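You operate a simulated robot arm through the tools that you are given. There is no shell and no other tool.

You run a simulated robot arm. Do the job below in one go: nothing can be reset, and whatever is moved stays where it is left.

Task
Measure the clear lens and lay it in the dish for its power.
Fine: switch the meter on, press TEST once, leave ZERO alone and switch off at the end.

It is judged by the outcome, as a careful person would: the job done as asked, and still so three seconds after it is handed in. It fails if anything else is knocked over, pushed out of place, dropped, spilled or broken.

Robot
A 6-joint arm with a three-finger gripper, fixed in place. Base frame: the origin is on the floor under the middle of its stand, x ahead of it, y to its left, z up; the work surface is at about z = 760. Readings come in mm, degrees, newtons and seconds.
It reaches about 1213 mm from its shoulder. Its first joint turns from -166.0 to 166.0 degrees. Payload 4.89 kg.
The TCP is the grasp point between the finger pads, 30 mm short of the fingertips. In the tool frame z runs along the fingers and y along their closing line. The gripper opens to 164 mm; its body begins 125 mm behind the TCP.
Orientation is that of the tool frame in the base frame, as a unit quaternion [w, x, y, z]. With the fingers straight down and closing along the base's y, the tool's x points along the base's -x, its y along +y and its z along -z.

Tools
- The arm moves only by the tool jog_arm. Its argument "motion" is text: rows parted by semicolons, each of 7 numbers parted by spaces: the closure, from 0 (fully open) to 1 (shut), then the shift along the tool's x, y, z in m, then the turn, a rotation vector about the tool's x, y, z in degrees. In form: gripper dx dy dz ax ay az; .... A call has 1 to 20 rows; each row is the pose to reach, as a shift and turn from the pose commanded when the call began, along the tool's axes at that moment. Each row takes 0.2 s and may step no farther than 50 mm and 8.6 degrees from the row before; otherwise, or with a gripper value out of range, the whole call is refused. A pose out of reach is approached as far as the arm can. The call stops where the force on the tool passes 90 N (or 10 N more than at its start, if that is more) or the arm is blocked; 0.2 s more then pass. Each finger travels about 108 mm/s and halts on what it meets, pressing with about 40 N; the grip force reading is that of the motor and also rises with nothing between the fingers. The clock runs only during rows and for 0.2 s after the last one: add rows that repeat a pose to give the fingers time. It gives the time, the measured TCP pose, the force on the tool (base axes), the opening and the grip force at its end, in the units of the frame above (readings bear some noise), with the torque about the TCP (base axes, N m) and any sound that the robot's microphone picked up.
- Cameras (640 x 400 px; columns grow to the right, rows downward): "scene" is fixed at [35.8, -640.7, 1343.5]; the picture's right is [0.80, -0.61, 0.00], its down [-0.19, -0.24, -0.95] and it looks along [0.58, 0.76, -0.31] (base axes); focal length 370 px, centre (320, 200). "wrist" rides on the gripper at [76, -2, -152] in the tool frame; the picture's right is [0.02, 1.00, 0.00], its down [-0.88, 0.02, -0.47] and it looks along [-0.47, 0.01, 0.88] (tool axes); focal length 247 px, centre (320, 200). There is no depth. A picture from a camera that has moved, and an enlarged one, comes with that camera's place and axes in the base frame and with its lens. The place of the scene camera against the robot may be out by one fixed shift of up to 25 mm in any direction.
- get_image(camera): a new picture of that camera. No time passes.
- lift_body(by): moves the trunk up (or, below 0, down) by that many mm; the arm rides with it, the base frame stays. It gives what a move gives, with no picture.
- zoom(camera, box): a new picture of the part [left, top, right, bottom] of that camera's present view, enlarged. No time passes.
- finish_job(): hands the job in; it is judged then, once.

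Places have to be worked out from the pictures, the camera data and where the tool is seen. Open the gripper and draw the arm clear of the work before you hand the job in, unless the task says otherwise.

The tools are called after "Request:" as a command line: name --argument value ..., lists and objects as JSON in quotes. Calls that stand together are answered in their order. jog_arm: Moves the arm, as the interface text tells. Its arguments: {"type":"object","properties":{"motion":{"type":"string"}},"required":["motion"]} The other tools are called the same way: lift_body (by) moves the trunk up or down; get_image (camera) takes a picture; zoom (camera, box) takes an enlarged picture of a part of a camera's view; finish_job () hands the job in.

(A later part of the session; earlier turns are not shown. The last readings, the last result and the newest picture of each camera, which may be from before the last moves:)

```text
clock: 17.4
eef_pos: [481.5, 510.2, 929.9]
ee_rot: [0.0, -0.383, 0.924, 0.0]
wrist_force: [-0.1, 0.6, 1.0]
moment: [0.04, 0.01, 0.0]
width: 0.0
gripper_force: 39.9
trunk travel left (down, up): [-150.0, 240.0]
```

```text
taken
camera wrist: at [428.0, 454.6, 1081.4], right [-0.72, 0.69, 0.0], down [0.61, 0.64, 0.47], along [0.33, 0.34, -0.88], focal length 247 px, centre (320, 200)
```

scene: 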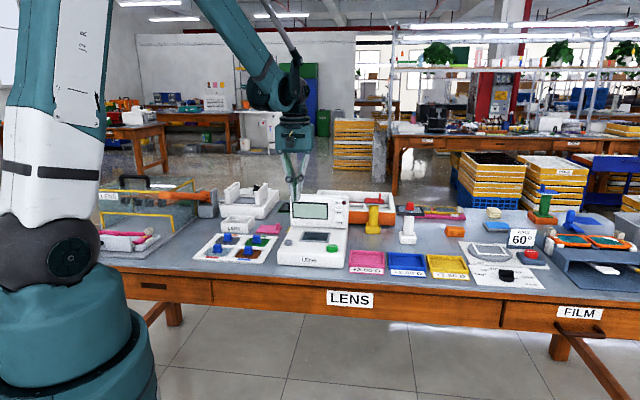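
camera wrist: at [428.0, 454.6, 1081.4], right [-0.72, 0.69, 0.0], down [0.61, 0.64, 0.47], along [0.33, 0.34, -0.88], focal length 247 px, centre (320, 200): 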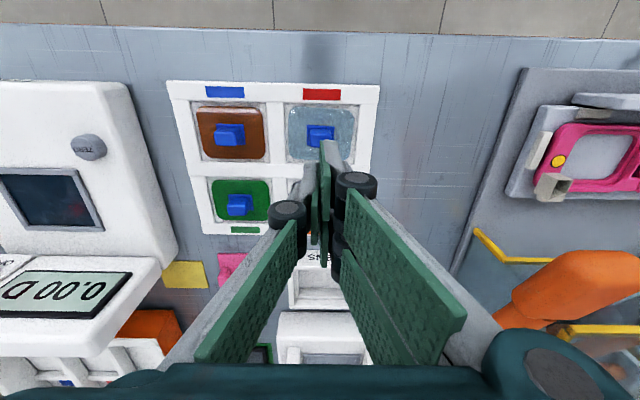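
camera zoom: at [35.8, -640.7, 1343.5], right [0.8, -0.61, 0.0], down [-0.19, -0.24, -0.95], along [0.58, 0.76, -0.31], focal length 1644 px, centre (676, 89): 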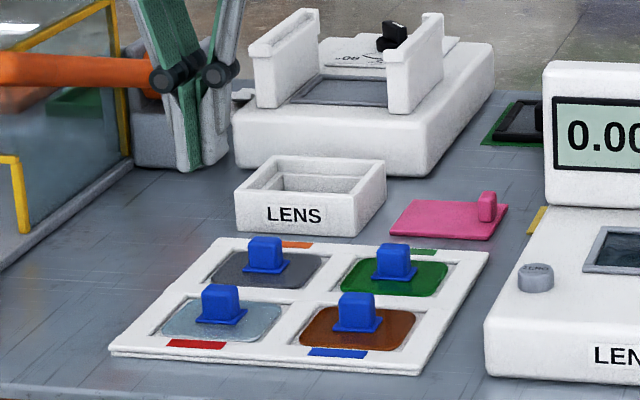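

The width fell to 0: the knob slipped out of the fingertips and the lens stayed in its cell. I'll look whether it shifted and how high the knob is before gripping deeper.

Request:
zoom --camera "scene" --box '[205, 230, 255, 262]'

Request:
zoom --camera "wrist" --box '[270, 75, 370, 175]'

Request:
zoom --camera "scene" --box '[200, 175, 250, 225]'

```text
12.50 times, centred on (230, 246) of scene
camera zoom: at [35.8, -640.7, 1343.5], right [0.8, -0.61, 0.0], down [-0.19, -0.24, -0.95], along [0.58, 0.76, -0.31], focal length 4625 px, centre (1445, -375)
```

zoom: 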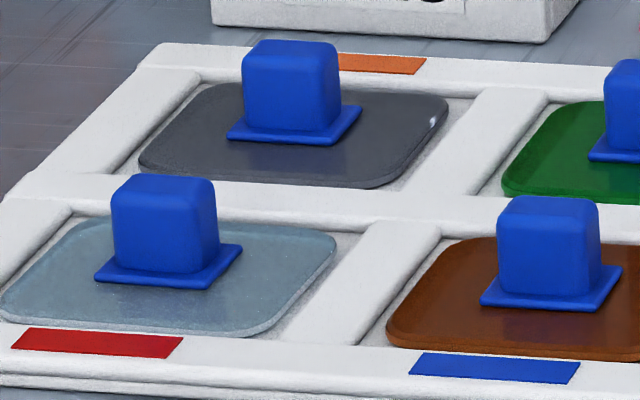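

```text
4.00 times, centred on (320, 125) of wrist
camera zoom: at [428.0, 454.6, 1081.4], right [-0.72, 0.69, 0.0], down [0.61, 0.64, 0.47], along [0.33, 0.34, -0.88], focal length 988 px, centre (320, 500)
```

zoom: 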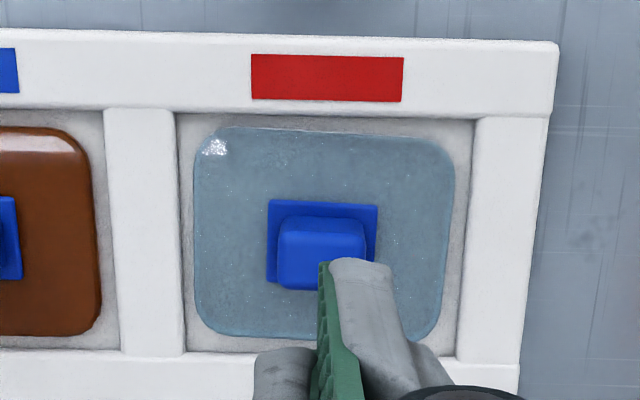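

```text
8.00 times, centred on (225, 200) of scene
camera zoom: at [35.8, -640.7, 1343.5], right [0.8, -0.61, 0.0], down [-0.19, -0.24, -0.95], along [0.58, 0.76, -0.31], focal length 2960 px, centre (1080, 200)
```

zoom: 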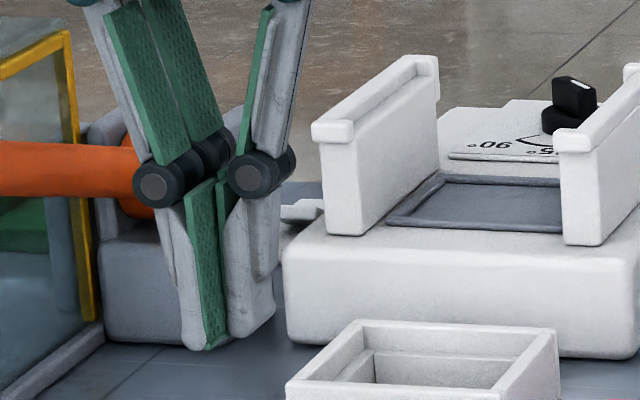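

The lens hasn't moved, and measuring again the tips were about 6–8 mm above the knob's base plate, so only the knob's top was held. I'll open to 45 mm and come down deeper in steps, watching the force.

Request:
jog_arm --motion "0.73 0 0 0.03 0 0 0; 0.73 0 0 0.07 0 0 0; 0.73 0 0 0.10 0 0 0; 0.73 0 0 0.115 0 0 0; 0.73 0 0 0.122 0 0 0; 0.73 0 0 0.125 0 0 0; 0.73 0 0 0.125 0 0 0"

Request:
zoom --camera "scene" --box '[205, 225, 255, 262]'

Request:
zoom --camera "wrist" --box '[240, 100, 400, 220]'

```text
clock: 19.0
eef_pos: [480.8, 511.4, 804.7]
ee_rot: [0.0, -0.383, 0.924, 0.0]
wrist_force: [-0.1, -0.6, -0.9]
moment: [-0.04, -0.03, -0.01]
width: 44.4
gripper_force: 0.2
trunk travel left (down, up): [-150.0, 240.0]
```

```text
10.81 times, centred on (230, 244) of scene
camera zoom: at [35.8, -640.7, 1343.5], right [0.8, -0.61, 0.0], down [-0.19, -0.24, -0.95], along [0.58, 0.76, -0.31], focal length 4000 px, centre (1293, -270)
```

zoom: 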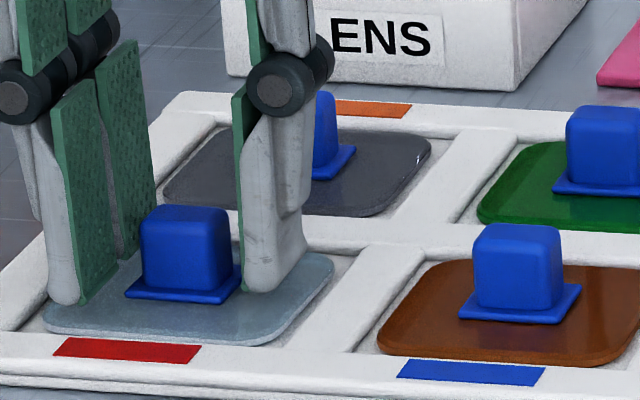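

```text
3.33 times, centred on (320, 160) of wrist
camera zoom: at [427.9, 454.1, 956.5], right [-0.72, 0.69, 0.0], down [0.61, 0.64, 0.47], along [0.33, 0.34, -0.88], focal length 823 px, centre (320, 333)
```

zoom: 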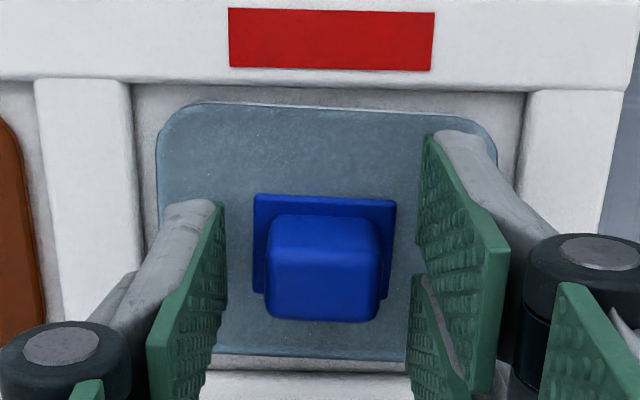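

Knob centred between the pads, tips still about 4–5 mm above the base plate. I'll go 2.5 mm lower with a 1.7° yaw to match the knob, close firmly, and lift just 10 mm to test the grip.

Request:
jog_arm --motion "0.73 0 0 0.0015 0 0 1.7; 0.73 0 0 0.0025 0 0 1.7; 0.85 0 0 0.0025 0 0 1.7; 1 0 0 0.0025 0 0 1.7; 1 0 0 0.0025 0 0 1.7; 1 0 0 0.0025 0 0 1.7"

Request:
zoom --camera "scene" --box '[205, 225, 255, 262]'

Request:
zoom --camera "wrist" --box '[240, 100, 400, 220]'

```text
clock: 20.4
eef_pos: [481.8, 510.0, 803.7]
ee_rot: [0.0, -0.369, 0.93, 0.0]
wrist_force: [0.1, -0.4, 0.7]
moment: [-0.01, 0.03, 0.01]
width: 25.3
gripper_force: 39.9
trunk travel left (down, up): [-150.0, 240.0]
```

```text
10.81 times, centred on (230, 244) of scene
camera zoom: at [35.8, -640.7, 1343.5], right [0.8, -0.61, 0.0], down [-0.19, -0.24, -0.95], along [0.58, 0.76, -0.31], focal length 4000 px, centre (1293, -270)
```

zoom: 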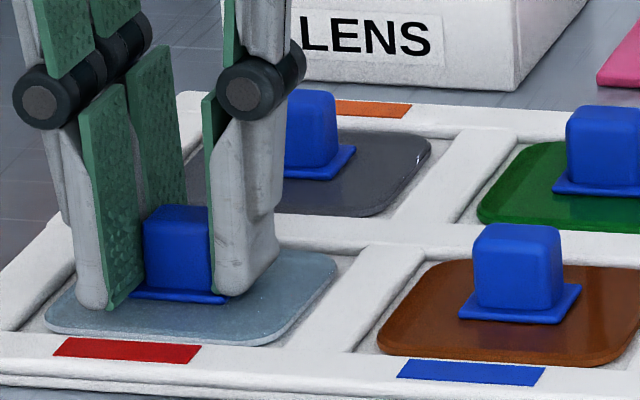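

```text
3.33 times, centred on (320, 160) of wrist
camera zoom: at [426.5, 455.8, 954.5], right [-0.7, 0.71, 0.0], down [0.63, 0.62, 0.47], along [0.34, 0.33, -0.88], focal length 823 px, centre (320, 333)
```

zoom: 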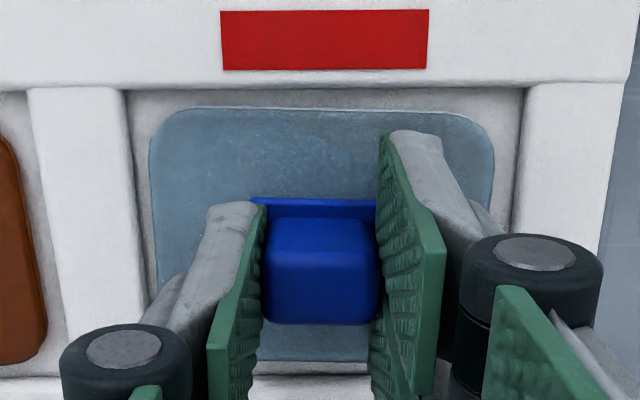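

The pads now hold most of the knob's height (width 25.3, 40 N). I'll lift slowly by 12 mm and check the width.

Request:
jog_arm --motion "1 0 0 -0.001 0 0 0; 1 0 0 -0.003 0 0 0; 1 0 0 -0.006 0 0 0; 1 0 0 -0.009 0 0 0; 1 0 0 -0.012 0 0 0; 1 0 0 -0.012 0 0 0"

Request:
zoom --camera "scene" --box '[205, 225, 255, 262]'

```text
clock: 21.8
eef_pos: [480.8, 511.2, 815.6]
ee_rot: [0.0, -0.368, 0.93, 0.0]
wrist_force: [-0.2, 0.1, -0.1]
moment: [-0.01, 0.0, 0.03]
width: 24.9
gripper_force: 39.8
trunk travel left (down, up): [-150.0, 240.0]
```

```text
10.81 times, centred on (230, 244) of scene
camera zoom: at [35.8, -640.7, 1343.5], right [0.8, -0.61, 0.0], down [-0.19, -0.24, -0.95], along [0.58, 0.76, -0.31], focal length 4000 px, centre (1293, -270)
```

zoom: 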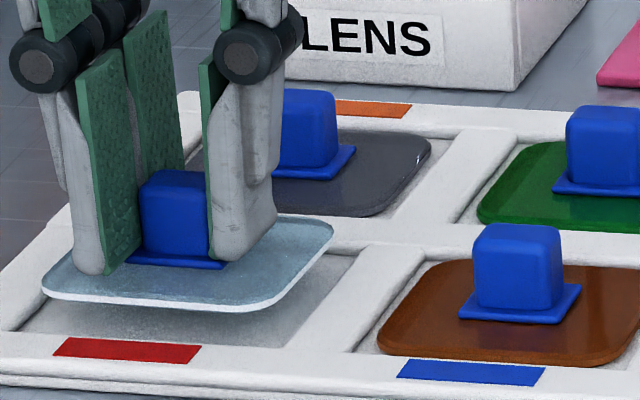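

The lens is off the tray and held. I'll keep lifting smoothly to about TCP z = 935.

Request:
jog_arm --motion "1 0 0 -0.006 0 0 0; 1 0 0 -0.018 0 0 0; 1 0 0 -0.036 0 0 0; 1 0 0 -0.056 0 0 0; 1 0 0 -0.076 0 0 0; 1 0 0 -0.096 0 0 0; 1 0 0 -0.11 0 0 0; 1 0 0 -0.118 0 0 0; 1 0 0 -0.12 0 0 0; 1 0 0 -0.12 0 0 0"

Request:
get_image --camera "wrist"

Request:
zoom --camera "scene" --box '[180, 170, 300, 270]'

```text
clock: 24.0
eef_pos: [482.2, 509.9, 935.7]
ee_rot: [0.0, -0.369, 0.929, 0.0]
wrist_force: [-0.8, 0.5, -1.3]
moment: [0.0, 0.0, 0.01]
width: 24.8
gripper_force: 39.8
trunk travel left (down, up): [-150.0, 240.0]
```

```text
taken
camera wrist: at [426.1, 455.9, 1086.4], right [-0.7, 0.71, 0.0], down [0.63, 0.62, 0.47], along [0.34, 0.33, -0.88], focal length 247 px, centre (320, 200)
```

wrist: 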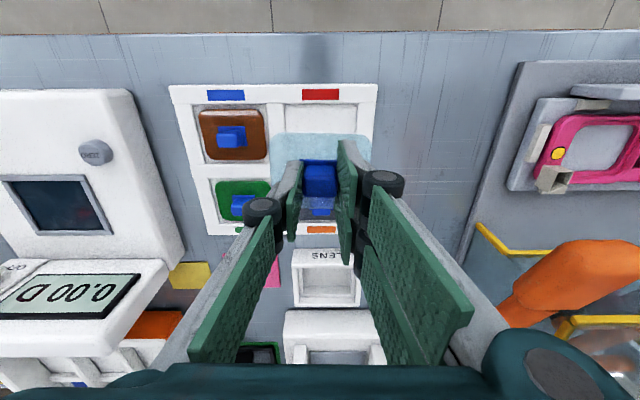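

```text
4.00 times, centred on (240, 220) of scene
camera zoom: at [35.8, -640.7, 1343.5], right [0.8, -0.61, 0.0], down [-0.19, -0.24, -0.95], along [0.58, 0.76, -0.31], focal length 1480 px, centre (640, 120)
```

zoom: 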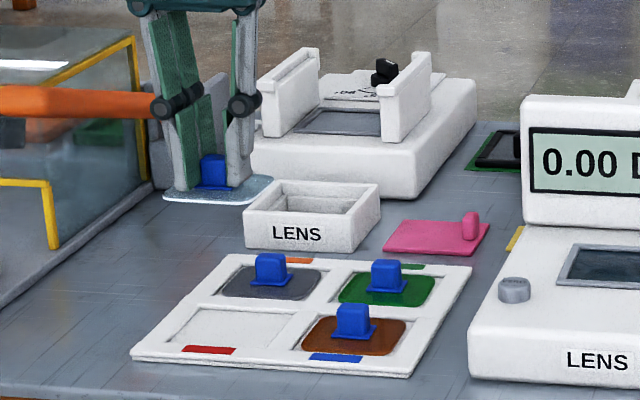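

The lens is held squarely. I'll carry it towards the meter, stopping about 110 mm to the left of the stage (still high) so the wrist camera can measure the stage precisely, and turn back the 2° of yaw.

Request:
jog_arm --motion "1 -0.005 -0.016 0 0 0 -0.3; 1 -0.014 -0.048 0 0 0 -0.7; 1 -0.025 -0.085 0 0 0 -1.1; 1 -0.036 -0.122 0 0 0 -1.5; 1 -0.047 -0.159 0 0 0 -1.8; 1 -0.057 -0.193 0 0 0 -2; 1 -0.063 -0.214 0 0 0 -2; 1 -0.0656 -0.2227 0 0 0 -2; 1 -0.0656 -0.2227 0 0 0 -2; 1 -0.0656 -0.2227 0 0 0 -2"

Request:
get_image --camera "wrist"

Request:
zoom --camera "wrist" --box '[140, 80, 300, 200]'

Request:
zoom --camera "scene" --box '[240, 170, 360, 280]'

```text
clock: 26.2
eef_pos: [682.1, 393.7, 934.5]
ee_rot: [0.0, -0.386, 0.923, 0.0]
wrist_force: [0.4, 0.2, -0.5]
moment: [0.02, 0.02, 0.01]
width: 24.9
gripper_force: 40.2
trunk travel left (down, up): [-150.0, 240.0]
```

```text
taken
camera wrist: at [628.9, 336.6, 1086.2], right [-0.73, 0.69, 0.0], down [0.61, 0.64, 0.47], along [0.33, 0.34, -0.88], focal length 247 px, centre (320, 200)
```

wrist: 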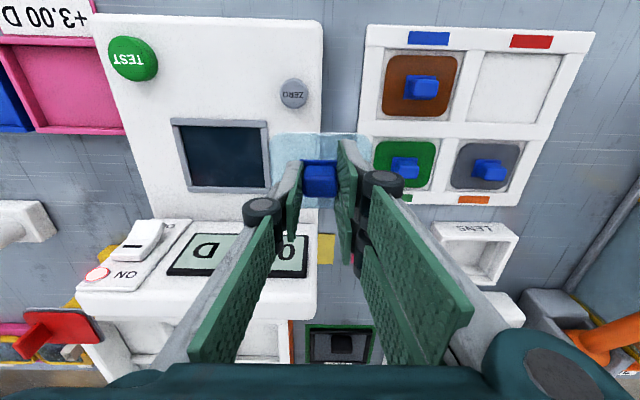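

```text
3.33 times, centred on (220, 140) of wrist
camera zoom: at [628.9, 336.6, 1086.2], right [-0.73, 0.69, 0.0], down [0.61, 0.64, 0.47], along [0.33, 0.34, -0.88], focal length 823 px, centre (653, 400)
```

zoom: 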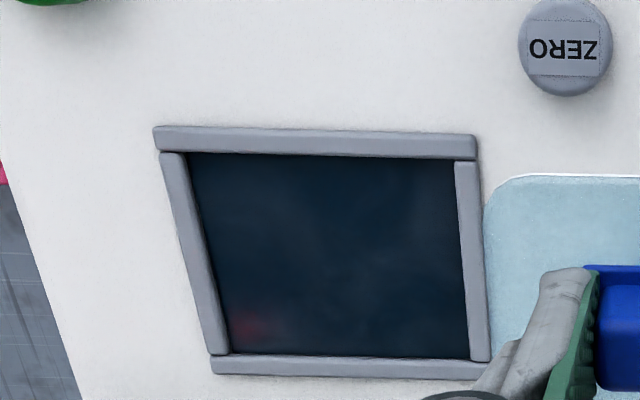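

```text
3.64 times, centred on (300, 225) of scene
camera zoom: at [35.8, -640.7, 1343.5], right [0.8, -0.61, 0.0], down [-0.19, -0.24, -0.95], along [0.58, 0.76, -0.31], focal length 1345 px, centre (393, 109)
```

zoom: 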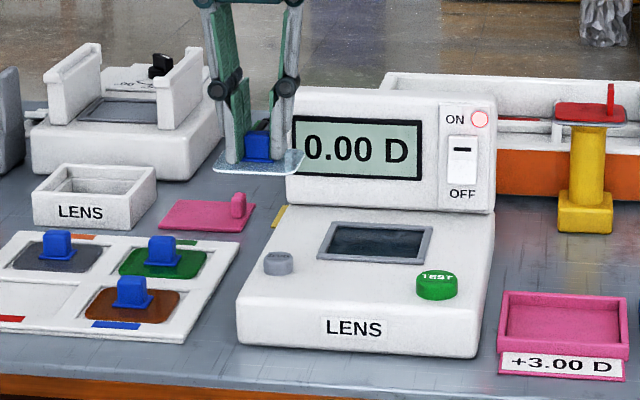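

Combining three views, the stage frame (106 x 90 mm outside, about 89 x 74 inside) is centred near (773, 329) with its top near z≈810. I'll move the lens over that point and come down to about 20 mm above it to check.

Request:
jog_arm --motion "1 -0.002 -0.012 0 0 0 0.2; 1 -0.007 -0.04 0 0 0 0.5; 1 -0.012 -0.075 0 0 0 0.5; 1 -0.016 -0.1 0 0 0 0.5; 1 -0.0171 -0.1107 0 0 0 0.5; 1 -0.0171 -0.1107 0.01 0 0 0.5; 1 -0.0171 -0.1107 0.03 0 0 0.5; 1 -0.0171 -0.1107 0.05 0 0 0.5; 1 -0.0171 -0.1107 0.062 0 0 0.5; 1 -0.0171 -0.1107 0.062 0 0 0.5; 1 -0.0171 -0.1107 0.062 0 0 0.5"

Request:
zoom --camera "wrist" --box '[220, 80, 420, 230]'

Request:
zoom --camera "scene" --box '[270, 190, 370, 270]'

```text
clock: 28.6
eef_pos: [774.0, 327.7, 872.3]
ee_rot: [0.0, -0.38, 0.925, 0.0]
wrist_force: [0.5, 0.1, -0.4]
moment: [0.01, 0.02, -0.01]
width: 24.8
gripper_force: 40.3
trunk travel left (down, up): [-150.0, 240.0]
```

```text
2.67 times, centred on (320, 155) of wrist
camera zoom: at [719.6, 271.8, 1024.3], right [-0.72, 0.69, 0.0], down [0.61, 0.63, 0.47], along [0.33, 0.34, -0.88], focal length 659 px, centre (320, 320)
```

zoom: 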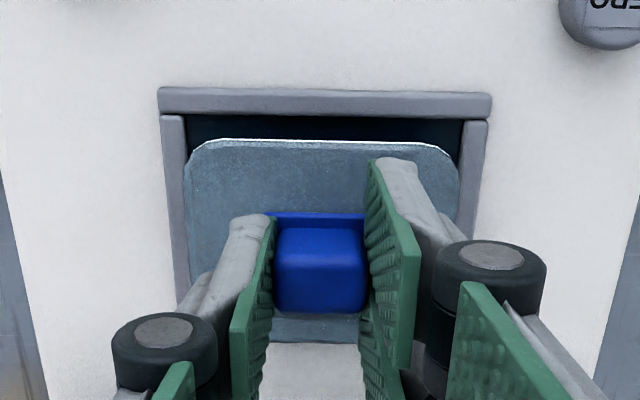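

```text
5.00 times, centred on (320, 230) of scene
camera zoom: at [35.8, -640.7, 1343.5], right [0.8, -0.61, 0.0], down [-0.19, -0.24, -0.95], along [0.58, 0.76, -0.31], focal length 1850 px, centre (320, 50)
```

zoom: 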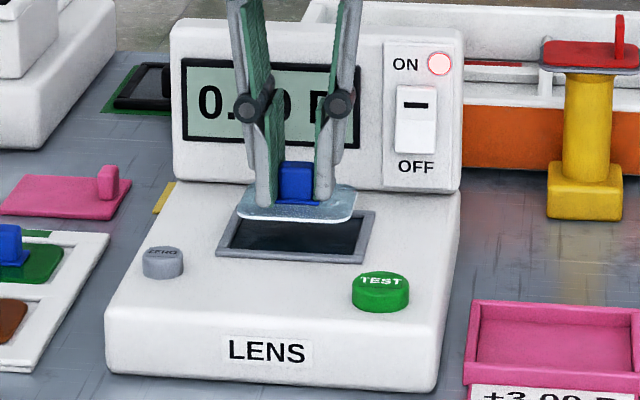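

The lens sits about 2.5 mm to the front of the stage centre and 1° off; left-right it is centred. I'll correct that and lower to just above the frame, then look again.

Request:
jog_arm --motion "1 -0.0012 0.0005 0.003 0 0 -0.5; 1 -0.0025 0.0005 0.008 0 0 -1; 1 -0.0025 0.0005 0.013 0 0 -1; 1 -0.0025 0.0005 0.016 0 0 -1; 1 -0.0025 0.0005 0.018 0 0 -1; 1 -0.0025 0.0005 0.018 0 0 -1"

Request:
zoom --camera "wrist" --box '[220, 80, 420, 230]'

Request:
zoom --camera "scene" --box '[290, 210, 350, 260]'

```text
clock: 30.0
eef_pos: [773.6, 329.6, 854.8]
ee_rot: [-0.001, -0.388, 0.921, 0.0]
wrist_force: [0.2, 0.4, 0.5]
moment: [-0.02, -0.02, 0.01]
width: 24.7
gripper_force: 39.8
trunk travel left (down, up): [-150.0, 240.0]
```

```text
2.67 times, centred on (320, 155) of wrist
camera zoom: at [721.9, 273.3, 1006.1], right [-0.73, 0.68, 0.0], down [0.6, 0.65, 0.47], along [0.32, 0.35, -0.88], focal length 659 px, centre (320, 320)
```

zoom: 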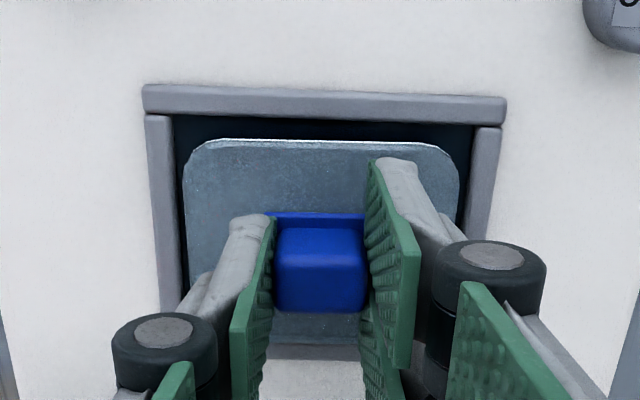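

```text
8.00 times, centred on (320, 235) of scene
camera zoom: at [35.8, -640.7, 1343.5], right [0.8, -0.61, 0.0], down [-0.19, -0.24, -0.95], along [0.58, 0.76, -0.31], focal length 2960 px, centre (320, -80)
```

zoom: 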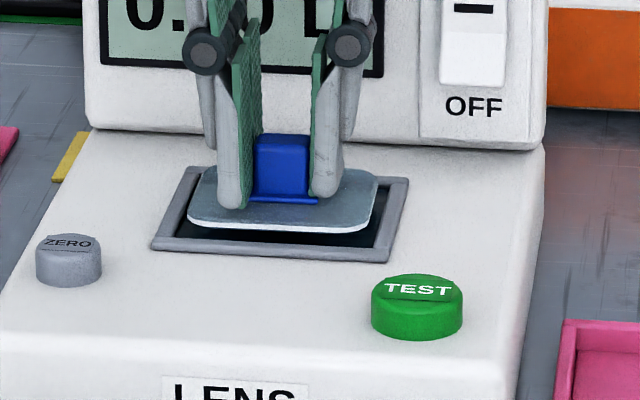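

Lens and frame are now concentric within about 1 mm. I'll lower in small steps and watch for contact force.

Request:
jog_arm --motion "1 0 0 0.002 0 0 0; 1 0 0 0.004 0 0 0; 1 0 0 0.006 0 0 0; 1 0 0 0.006 0 0 0"

Request:
zoom --camera "scene" --box '[290, 210, 350, 260]'

```text
clock: 31.0
eef_pos: [774.4, 329.6, 848.2]
ee_rot: [-0.001, -0.389, 0.921, 0.0]
wrist_force: [0.1, -0.7, -0.7]
moment: [0.0, -0.02, 0.02]
width: 24.8
gripper_force: 40.1
trunk travel left (down, up): [-150.0, 240.0]
```

```text
8.00 times, centred on (320, 235) of scene
camera zoom: at [35.8, -640.7, 1343.5], right [0.8, -0.61, 0.0], down [-0.19, -0.24, -0.95], along [0.58, 0.76, -0.31], focal length 2960 px, centre (320, -80)
```

zoom: 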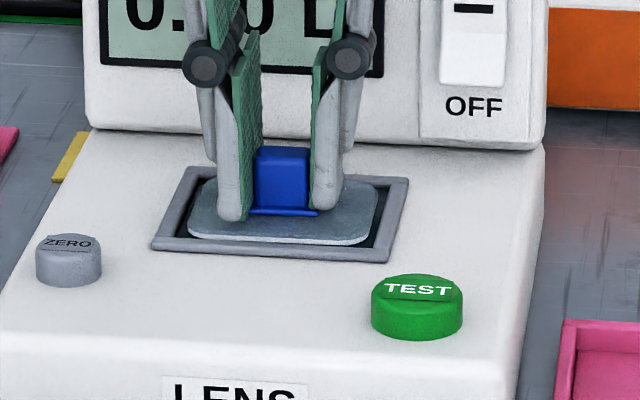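

The lens is now inside the frame's outline, a few mm above the glass. I'll go on 1 mm at a time.

Request:
jog_arm --motion "1 0 0 0.001 0 0 0; 1 0 0 0.002 0 0 0; 1 0 0 0.002 0 0 0"

Request:
zoom --camera "scene" --box '[290, 210, 350, 260]'

```text
clock: 31.8
eef_pos: [774.7, 330.6, 847.5]
ee_rot: [0.0, -0.39, 0.921, 0.001]
wrist_force: [6.1, 3.4, 23.8]
moment: [0.25, -0.17, -0.06]
width: 25.1
gripper_force: 40.1
trunk travel left (down, up): [-150.0, 240.0]
```

```text
8.00 times, centred on (320, 235) of scene
camera zoom: at [35.8, -640.7, 1343.5], right [0.8, -0.61, 0.0], down [-0.19, -0.24, -0.95], along [0.58, 0.76, -0.31], focal length 2960 px, centre (320, -80)
```

zoom: 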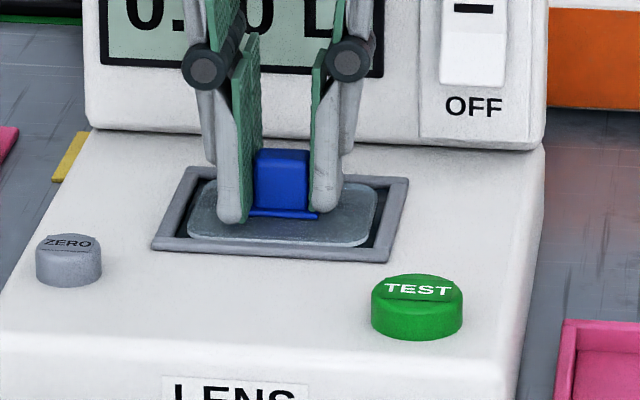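

Contact: 24 N upward, so the lens rests on the stage glass. I'll ease up about 1 mm to unload, then open the fingers to 45 mm.

Request:
jog_arm --motion "1 0 0 -0.001 0 0 0; 1 0 0 -0.001 0 0 0; 0.9 0 0 -0.001 0 0 0; 0.8 0 0 -0.001 0 0 0; 0.73 0 0 -0.001 0 0 0; 0.73 0 0 -0.001 0 0 0; 0.73 0 0 -0.001 0 0 0"

Request:
zoom --camera "scene" --box '[290, 210, 350, 260]'

Request:
zoom --camera "wrist" --box '[220, 80, 420, 230]'

```text
clock: 33.4
eef_pos: [773.9, 328.3, 847.4]
ee_rot: [0.0, -0.389, 0.921, 0.0]
wrist_force: [0.0, 0.0, -0.2]
moment: [-0.01, -0.01, -0.02]
width: 44.3
gripper_force: 0.1
trunk travel left (down, up): [-150.0, 240.0]
```

```text
8.00 times, centred on (320, 235) of scene
camera zoom: at [35.8, -640.7, 1343.5], right [0.8, -0.61, 0.0], down [-0.19, -0.24, -0.95], along [0.58, 0.76, -0.31], focal length 2960 px, centre (320, -80)
```

zoom: 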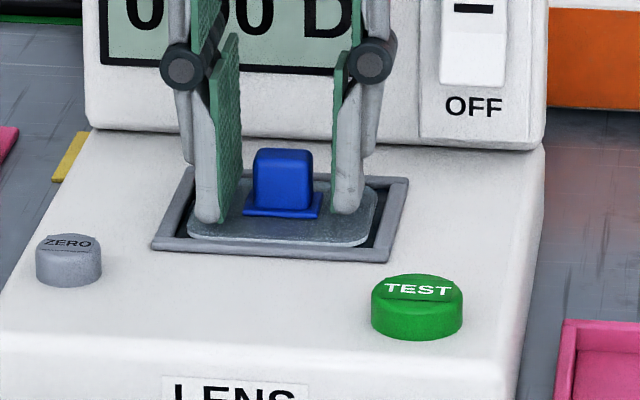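

```text
2.67 times, centred on (320, 155) of wrist
camera zoom: at [721.5, 273.0, 999.3], right [-0.73, 0.68, 0.0], down [0.6, 0.65, 0.47], along [0.32, 0.35, -0.88], focal length 659 px, centre (320, 320)
```

zoom: 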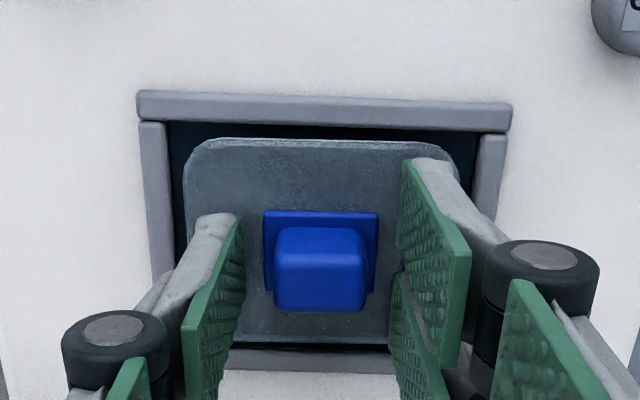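

The lens lies inside the stage frame, free of the fingers. I'll rise straight up 100 mm, then move over to TEST at height and look.

Request:
jog_arm --motion "0.73 0 0 -0.01 0 0 0; 0.73 0 0 -0.03 0 0 0; 0.73 0 0 -0.065 0 0 0; 0.73 0 0 -0.1 0 0 0; 0.73 0.03 -0.02 -0.1 0 0 0; 0.73 0.065 -0.045 -0.1 0 0 0; 0.73 0.0992 -0.0707 -0.1 0 0 0; 0.73 0.0992 -0.0707 -0.1 0 0 0; 0.73 0.0992 -0.0707 -0.1 0 0 0"

Request:
get_image --camera "wrist"

Request:
zoom --camera "wrist" --box '[240, 80, 400, 200]'

Request:
zoom --camera "scene" --box '[270, 180, 370, 270]'

```text
clock: 35.4
eef_pos: [755.5, 208.9, 947.1]
ee_rot: [0.001, -0.39, 0.921, 0.0]
wrist_force: [0.6, 0.0, -0.3]
moment: [-0.01, 0.01, -0.02]
width: 44.5
gripper_force: 0.0
trunk travel left (down, up): [-150.0, 240.0]
```

```text
taken
camera wrist: at [702.3, 152.3, 1098.5], right [-0.73, 0.68, 0.0], down [0.6, 0.65, 0.47], along [0.32, 0.35, -0.88], focal length 247 px, centre (320, 200)
```

wrist: 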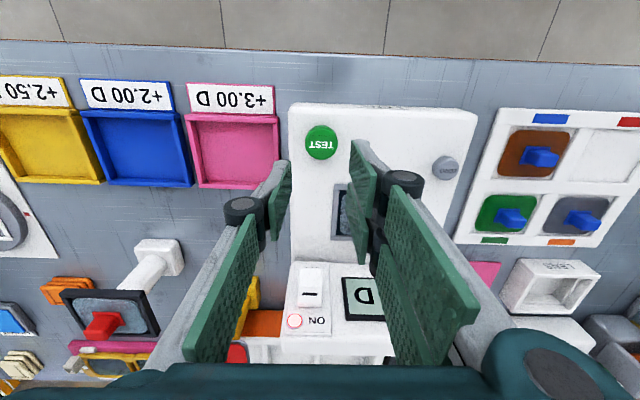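

```text
3.33 times, centred on (320, 140) of wrist
camera zoom: at [702.3, 152.3, 1098.5], right [-0.73, 0.68, 0.0], down [0.6, 0.65, 0.47], along [0.32, 0.35, -0.88], focal length 823 px, centre (320, 400)
```

zoom: 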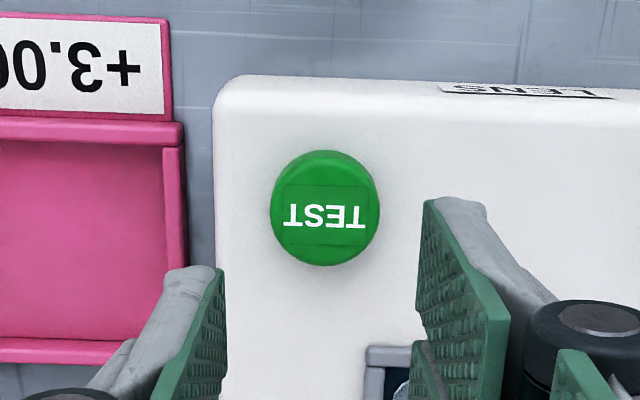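

```text
4.44 times, centred on (320, 225) of scene
camera zoom: at [35.8, -640.7, 1343.5], right [0.8, -0.61, 0.0], down [-0.19, -0.24, -0.95], along [0.58, 0.76, -0.31], focal length 1644 px, centre (320, 89)
```

zoom: 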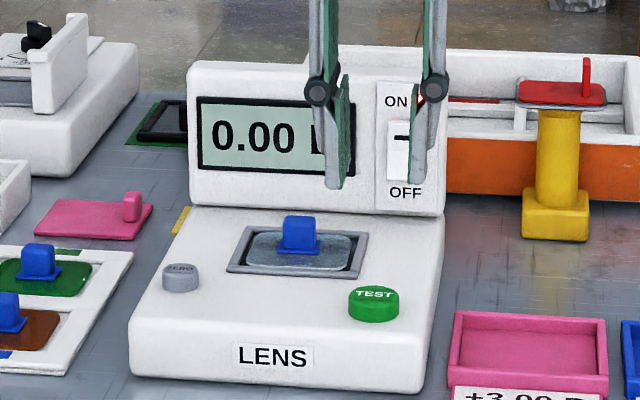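

The lens is settled in the stage and TEST is centred under the tool within 2 mm. I'll close the fingers and go down to about 8 mm above the button.

Request:
jog_arm --motion "1 -0.001 0.001 0 0 0 0; 1 -0.0019 0.0013 0.02 0 0 0; 1 -0.0019 0.0013 0.05 0 0 0; 1 -0.0019 0.0013 0.08 0 0 0; 1 -0.0019 0.0013 0.095 0 0 0; 1 -0.0019 0.0013 0.095 0 0 0"

Request:
zoom --camera "scene" --box '[300, 200, 370, 270]'

Request:
zoom --camera "wrist" --box '[240, 100, 400, 220]'

```text
clock: 36.8
eef_pos: [756.1, 212.4, 852.9]
ee_rot: [0.0, -0.39, 0.921, 0.0]
wrist_force: [0.2, 0.0, -0.5]
moment: [0.0, 0.0, -0.02]
width: 0.0
gripper_force: 40.5
trunk travel left (down, up): [-150.0, 240.0]
```

```text
5.71 times, centred on (335, 235) of scene
camera zoom: at [35.8, -640.7, 1343.5], right [0.8, -0.61, 0.0], down [-0.19, -0.24, -0.95], along [0.58, 0.76, -0.31], focal length 2114 px, centre (234, 0)
```

zoom: 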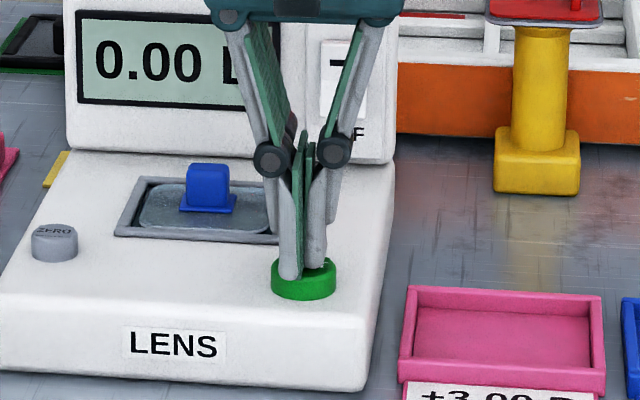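

```text
3.33 times, centred on (320, 160) of wrist
camera zoom: at [703.7, 156.1, 1004.2], right [-0.73, 0.68, 0.0], down [0.6, 0.65, 0.47], along [0.32, 0.35, -0.88], focal length 823 px, centre (320, 333)
```

zoom: 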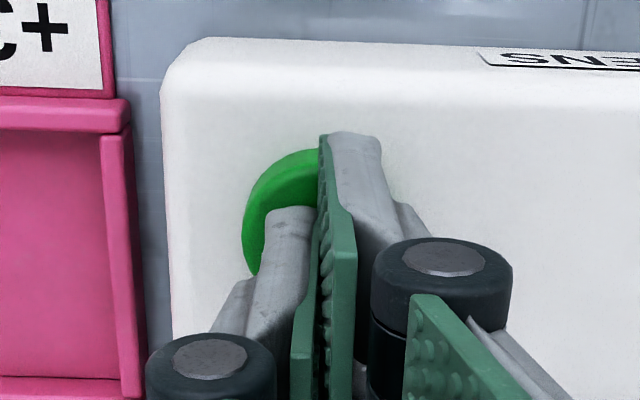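

The tips are over the button. I'll press down in 2 mm steps.

Request:
jog_arm --motion "1 0 0 0.003 0 0 0; 1 0 0 0.006 0 0 0; 1 0 0 0.008 0 0 0"

Request:
zoom --camera "scene" --box '[280, 190, 370, 270]'

```text
clock: 37.6
eef_pos: [756.4, 212.1, 844.3]
ee_rot: [0.001, -0.39, 0.921, 0.0]
wrist_force: [0.8, 1.4, 4.0]
moment: [0.04, -0.02, -0.03]
width: 5.9
gripper_force: 44.7
trunk travel left (down, up): [-150.0, 240.0]
heard: click
```

```text
5.00 times, centred on (325, 230) of scene
camera zoom: at [35.8, -640.7, 1343.5], right [0.8, -0.61, 0.0], down [-0.19, -0.24, -0.95], along [0.58, 0.76, -0.31], focal length 1850 px, centre (295, 50)
```

zoom: 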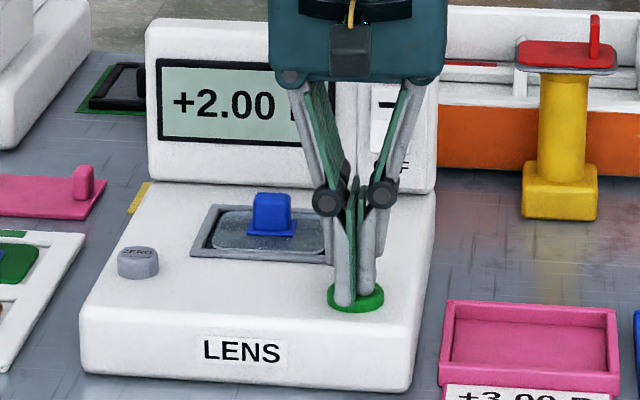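

A click was heard and the display shows "+2.00 ..". I'll lift straight off the button and read the display clearly.

Request:
jog_arm --motion "1 0 0 -0.01 0 0 0; 1 0 0 -0.04 0 0 0; 1 0 0 -0.08 0 0 0; 1 0 0 -0.12 0 0 0; 1 0 0 -0.12 0 0 0"

Request:
zoom --camera "scene" --box '[280, 190, 370, 270]'

Request:
get_image --camera "wrist"

```text
clock: 38.8
eef_pos: [756.0, 211.4, 965.8]
ee_rot: [0.0, -0.39, 0.921, 0.0]
wrist_force: [-0.5, -0.4, 0.5]
moment: [0.01, -0.04, 0.01]
width: 0.0
gripper_force: 45.4
trunk travel left (down, up): [-150.0, 240.0]
```

```text
5.00 times, centred on (325, 230) of scene
camera zoom: at [35.8, -640.7, 1343.5], right [0.8, -0.61, 0.0], down [-0.19, -0.24, -0.95], along [0.58, 0.76, -0.31], focal length 1850 px, centre (295, 50)
```

zoom: 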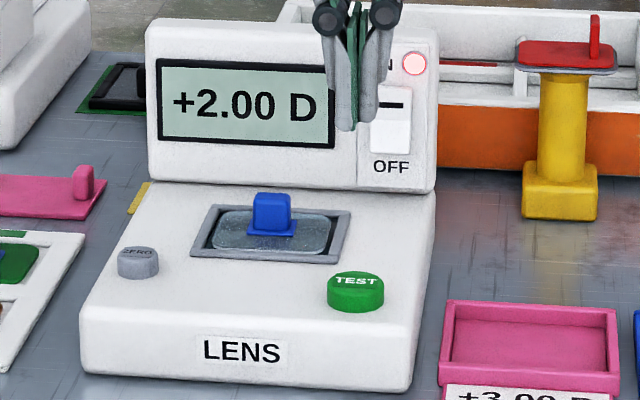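

```text
taken
camera wrist: at [703.3, 155.3, 1117.0], right [-0.73, 0.68, 0.0], down [0.6, 0.65, 0.47], along [0.32, 0.35, -0.88], focal length 247 px, centre (320, 200)
```

wrist: 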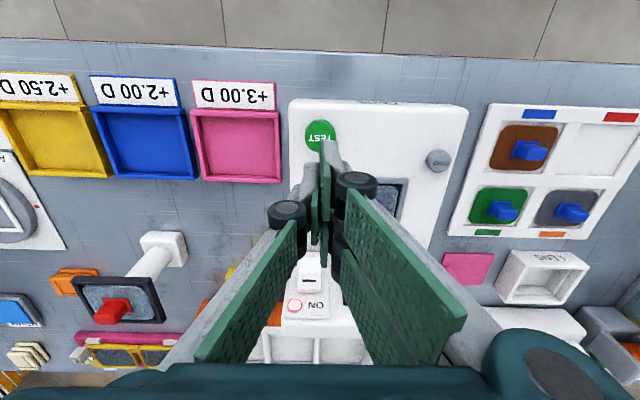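

The reading is +2.00 D, so the blue dish is right. I'll go back above the lens, opening to 45 mm, stop 40 mm above the grip height and check alignment.

Request:
jog_arm --motion "1 -0.03 0.02 0 0 0 0; 0.9 -0.06 0.045 0 0 0 0; 0.8 -0.0973 0.0694 0 0 0 0; 0.73 -0.0973 0.0694 0.02 0 0 0; 0.73 -0.0973 0.0694 0.05 0 0 0; 0.73 -0.0973 0.0694 0.077 0 0 0; 0.73 -0.0973 0.0694 0.077 0 0 0; 0.73 -0.0973 0.0694 0.077 0 0 0"

Request:
zoom --camera "wrist" --box '[220, 80, 420, 230]'

Request:
zoom --camera "scene" --box '[280, 190, 370, 270]'

```text
clock: 40.6
eef_pos: [774.7, 330.5, 886.7]
ee_rot: [0.0, -0.389, 0.921, 0.0]
wrist_force: [0.3, -0.6, 0.6]
moment: [-0.03, 0.02, 0.03]
width: 44.7
gripper_force: 0.0
trunk travel left (down, up): [-150.0, 240.0]
```

```text
2.67 times, centred on (320, 155) of wrist
camera zoom: at [721.4, 273.5, 1038.5], right [-0.73, 0.68, 0.0], down [0.6, 0.65, 0.47], along [0.32, 0.35, -0.88], focal length 659 px, centre (320, 320)
```

zoom: 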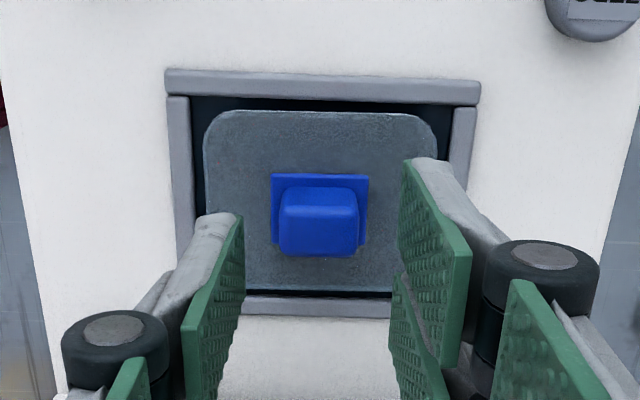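

```text
5.00 times, centred on (325, 230) of scene
camera zoom: at [35.8, -640.7, 1343.5], right [0.8, -0.61, 0.0], down [-0.19, -0.24, -0.95], along [0.58, 0.76, -0.31], focal length 1850 px, centre (295, 50)
```

zoom: 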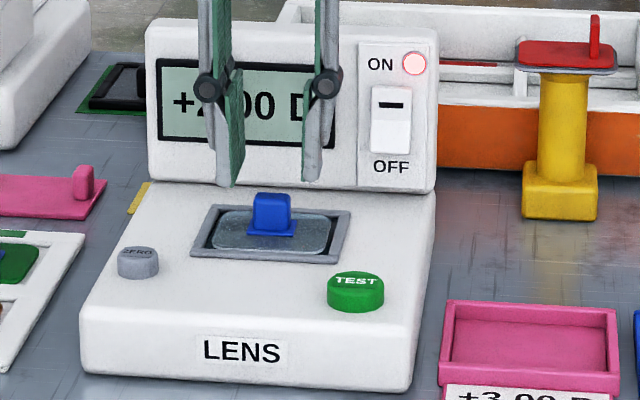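

Alignment is right. I'll descend the remaining 41 mm and close on the knob.

Request:
jog_arm --motion "0.73 0 0 0.015 0 0 0; 0.73 0 0 0.03 0 0 0; 0.73 0 0 0.038 0 0 0; 0.73 0 0 0.041 0 0 0; 0.73 0 0 0.041 0 0 0; 0.85 0 0 0.041 0 0 0; 1 0 0 0.041 0 0 0; 1 0 0 0.041 0 0 0; 1 0 0 0.041 0 0 0"

Request:
zoom --camera "scene" --box '[290, 210, 350, 260]'

Request:
zoom --camera "wrist" --box '[220, 80, 420, 230]'

```text
clock: 42.6
eef_pos: [774.6, 330.5, 846.6]
ee_rot: [0.001, -0.389, 0.921, -0.001]
wrist_force: [0.7, 0.3, -0.8]
moment: [0.01, -0.01, 0.01]
width: 24.9
gripper_force: 40.2
trunk travel left (down, up): [-150.0, 240.0]
```

```text
8.00 times, centred on (320, 235) of scene
camera zoom: at [35.8, -640.7, 1343.5], right [0.8, -0.61, 0.0], down [-0.19, -0.24, -0.95], along [0.58, 0.76, -0.31], focal length 2960 px, centre (320, -80)
```

zoom: 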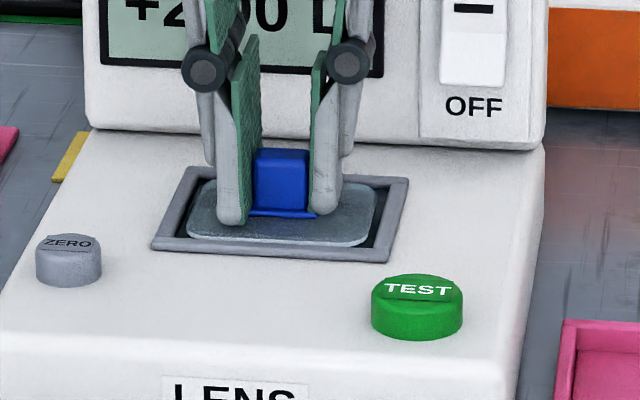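

```text
2.67 times, centred on (320, 155) of wrist
camera zoom: at [721.6, 273.5, 998.1], right [-0.73, 0.68, 0.0], down [0.6, 0.65, 0.47], along [0.32, 0.35, -0.88], focal length 659 px, centre (320, 320)
```

zoom: 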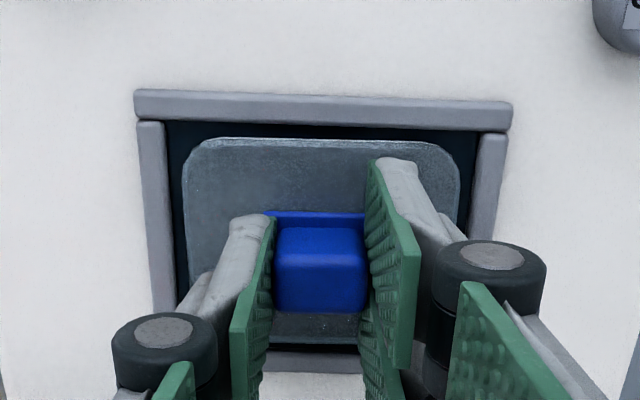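

Gripped again at 24.9 mm. I'll lift slowly, first 12 mm and then on up to about 90 mm, checking that the lens follows.

Request:
jog_arm --motion "1 0 0 -0.001 0 0 0; 1 0 0 -0.003 0 0 0; 1 0 0 -0.006 0 0 0; 1 0 0 -0.009 0 0 0; 1 0 0 -0.013 0 0 0; 1 0 0 -0.02 0 0 0; 1 0 0 -0.034 0 0 0; 1 0 0 -0.052 0 0 0; 1 0 0 -0.07 0 0 0; 1 0 0 -0.083 0 0 0; 1 0 0 -0.09 0 0 0; 1 0 0 -0.09 0 0 0"

Request:
zoom --camera "scene" --box '[270, 170, 370, 270]'

Request:
get_image --camera "wrist"

```text
clock: 45.2
eef_pos: [774.2, 329.3, 936.8]
ee_rot: [0.0, -0.389, 0.921, 0.0]
wrist_force: [0.4, 0.5, -0.4]
moment: [0.0, -0.02, 0.05]
width: 24.7
gripper_force: 40.0
trunk travel left (down, up): [-150.0, 240.0]
```

```text
4.00 times, centred on (320, 220) of scene
camera zoom: at [35.8, -640.7, 1343.5], right [0.8, -0.61, 0.0], down [-0.19, -0.24, -0.95], along [0.58, 0.76, -0.31], focal length 1480 px, centre (320, 120)
```

zoom: 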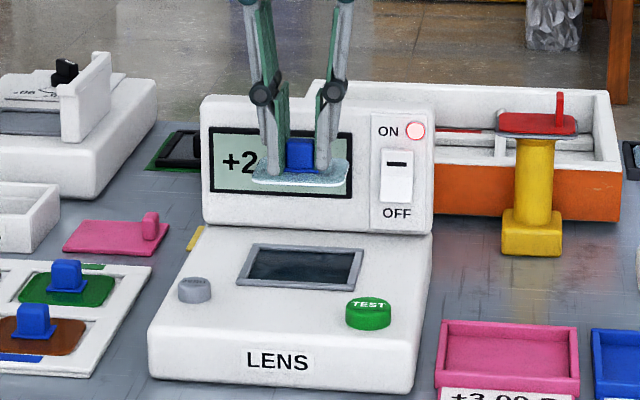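

```text
taken
camera wrist: at [721.4, 273.4, 1088.3], right [-0.73, 0.68, 0.0], down [0.6, 0.65, 0.47], along [0.32, 0.35, -0.88], focal length 247 px, centre (320, 200)
```

wrist: 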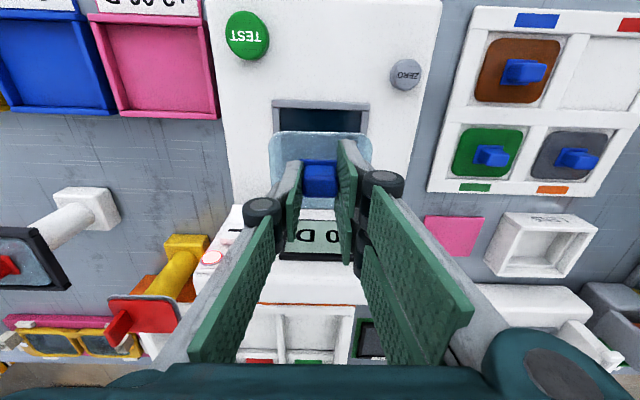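

The lens is safely up and the stage is empty. The blue +2.00 D dish (outside about 120 x 99 mm) is centred near (946, 62); I'll carry the lens above it at this height.

Request:
jog_arm --motion "1 0.006 -0.012 0 0 0 0; 1 0.018 -0.038 0 0 0 0; 1 0.03 -0.074 0 0 0 0; 1 0.04 -0.112 0 0 0 0; 1 0.048 -0.15 0 0 0 0; 1 0.055 -0.188 0 0 0 0; 1 0.061 -0.226 0 0 0 0; 1 0.066 -0.262 0 0 0 0; 1 0.07 -0.292 0 0 0 0; 1 0.0714 -0.306 0 0 0 0; 1 0.0714 -0.3096 0 0 0 0; 1 0.0714 -0.3096 0 0 0 0; 1 0.0714 -0.3096 0 0 0 0"

Request:
get_image --camera "wrist"

Request:
zoom --camera "wrist" --box '[220, 60, 420, 210]'

Request:
zoom --camera "scene" --box '[330, 180, 470, 290]'

```text
clock: 48.0
eef_pos: [947.3, 63.1, 937.3]
ee_rot: [0.0, -0.389, 0.921, 0.0]
wrist_force: [0.4, 0.3, -0.8]
moment: [0.0, 0.0, 0.0]
width: 25.0
gripper_force: 39.6
trunk travel left (down, up): [-150.0, 240.0]
```

```text
taken
camera wrist: at [894.8, 6.5, 1088.2], right [-0.73, 0.68, 0.0], down [0.6, 0.65, 0.47], along [0.32, 0.35, -0.88], focal length 247 px, centre (320, 200)
```

wrist: 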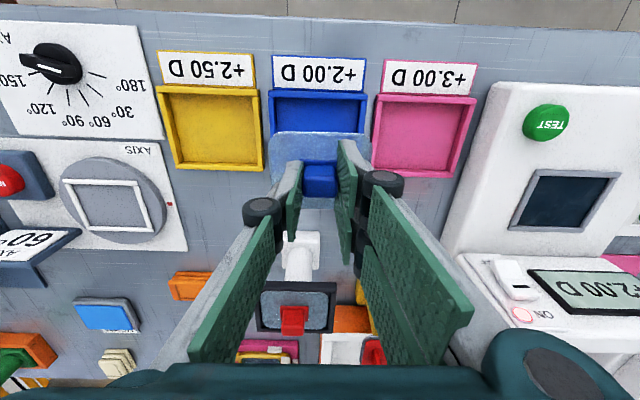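

```text
2.67 times, centred on (320, 135) of wrist
camera zoom: at [894.8, 6.5, 1088.2], right [-0.73, 0.68, 0.0], down [0.6, 0.65, 0.47], along [0.32, 0.35, -0.88], focal length 659 px, centre (320, 373)
```

zoom: 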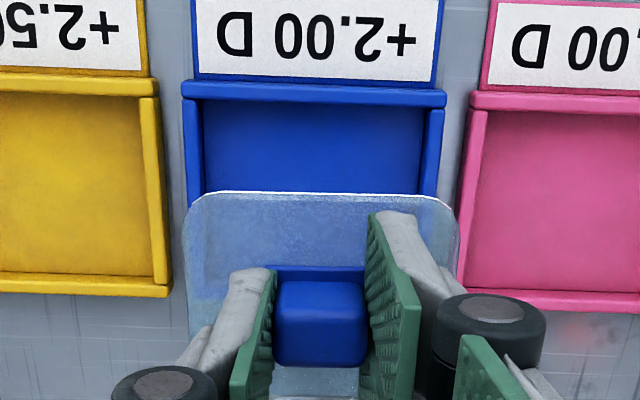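

```text
3.64 times, centred on (400, 235) of scene
camera zoom: at [35.8, -640.7, 1343.5], right [0.8, -0.61, 0.0], down [-0.19, -0.24, -0.95], along [0.58, 0.76, -0.31], focal length 1345 px, centre (29, 73)
```

zoom: 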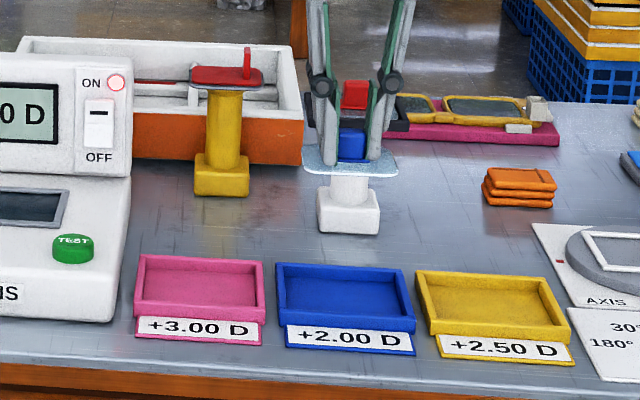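

The lens is held above the blue dish; it needs about 4 mm more towards the bench's right. I'll correct and lower to roughly 45 mm above the rim for a finer check.

Request:
jog_arm --motion "1 0 -0.002 0.006 0 0 0.3; 1 0 -0.004 0.022 0 0 0.6; 1 0 -0.004 0.045 0 0 0.6; 1 0 -0.004 0.065 0 0 0.6; 1 0 -0.004 0.08 0 0 0.6; 1 0 -0.004 0.085 0 0 0.6; 1 0 -0.004 0.085 0 0 0.6; 1 0 -0.004 0.085 0 0 0.6"

Request:
zoom --camera "wrist" --box '[220, 60, 420, 210]'

Request:
zoom --camera "scene" --box '[370, 220, 450, 280]'

```text
clock: 49.8
eef_pos: [949.0, 59.2, 851.3]
ee_rot: [0.0, -0.384, 0.924, 0.0]
wrist_force: [0.0, 0.1, 0.0]
moment: [0.01, 0.03, 0.0]
width: 25.0
gripper_force: 40.4
trunk travel left (down, up): [-150.0, 240.0]
```

```text
2.67 times, centred on (320, 135) of wrist
camera zoom: at [896.2, 4.1, 1003.1], right [-0.73, 0.69, 0.0], down [0.61, 0.64, 0.47], along [0.33, 0.34, -0.88], focal length 659 px, centre (320, 373)
```

zoom: 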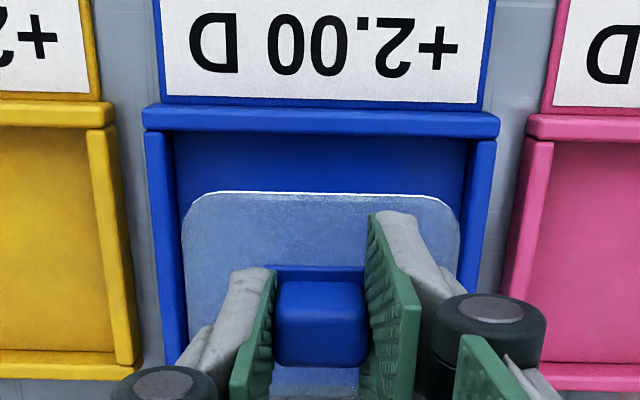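

```text
6.67 times, centred on (410, 250) of scene
camera zoom: at [35.8, -640.7, 1343.5], right [0.8, -0.61, 0.0], down [-0.19, -0.24, -0.95], along [0.58, 0.76, -0.31], focal length 2467 px, centre (-280, -133)
```

zoom: 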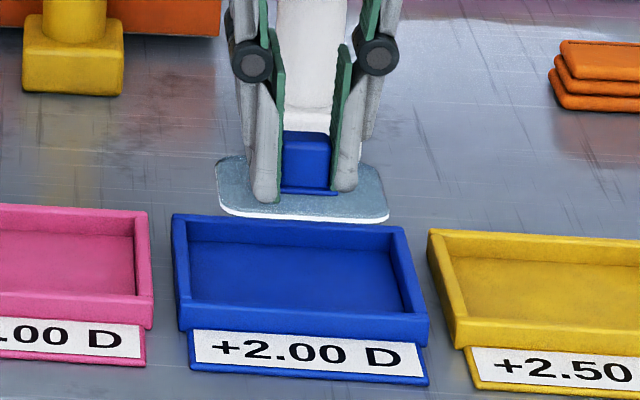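

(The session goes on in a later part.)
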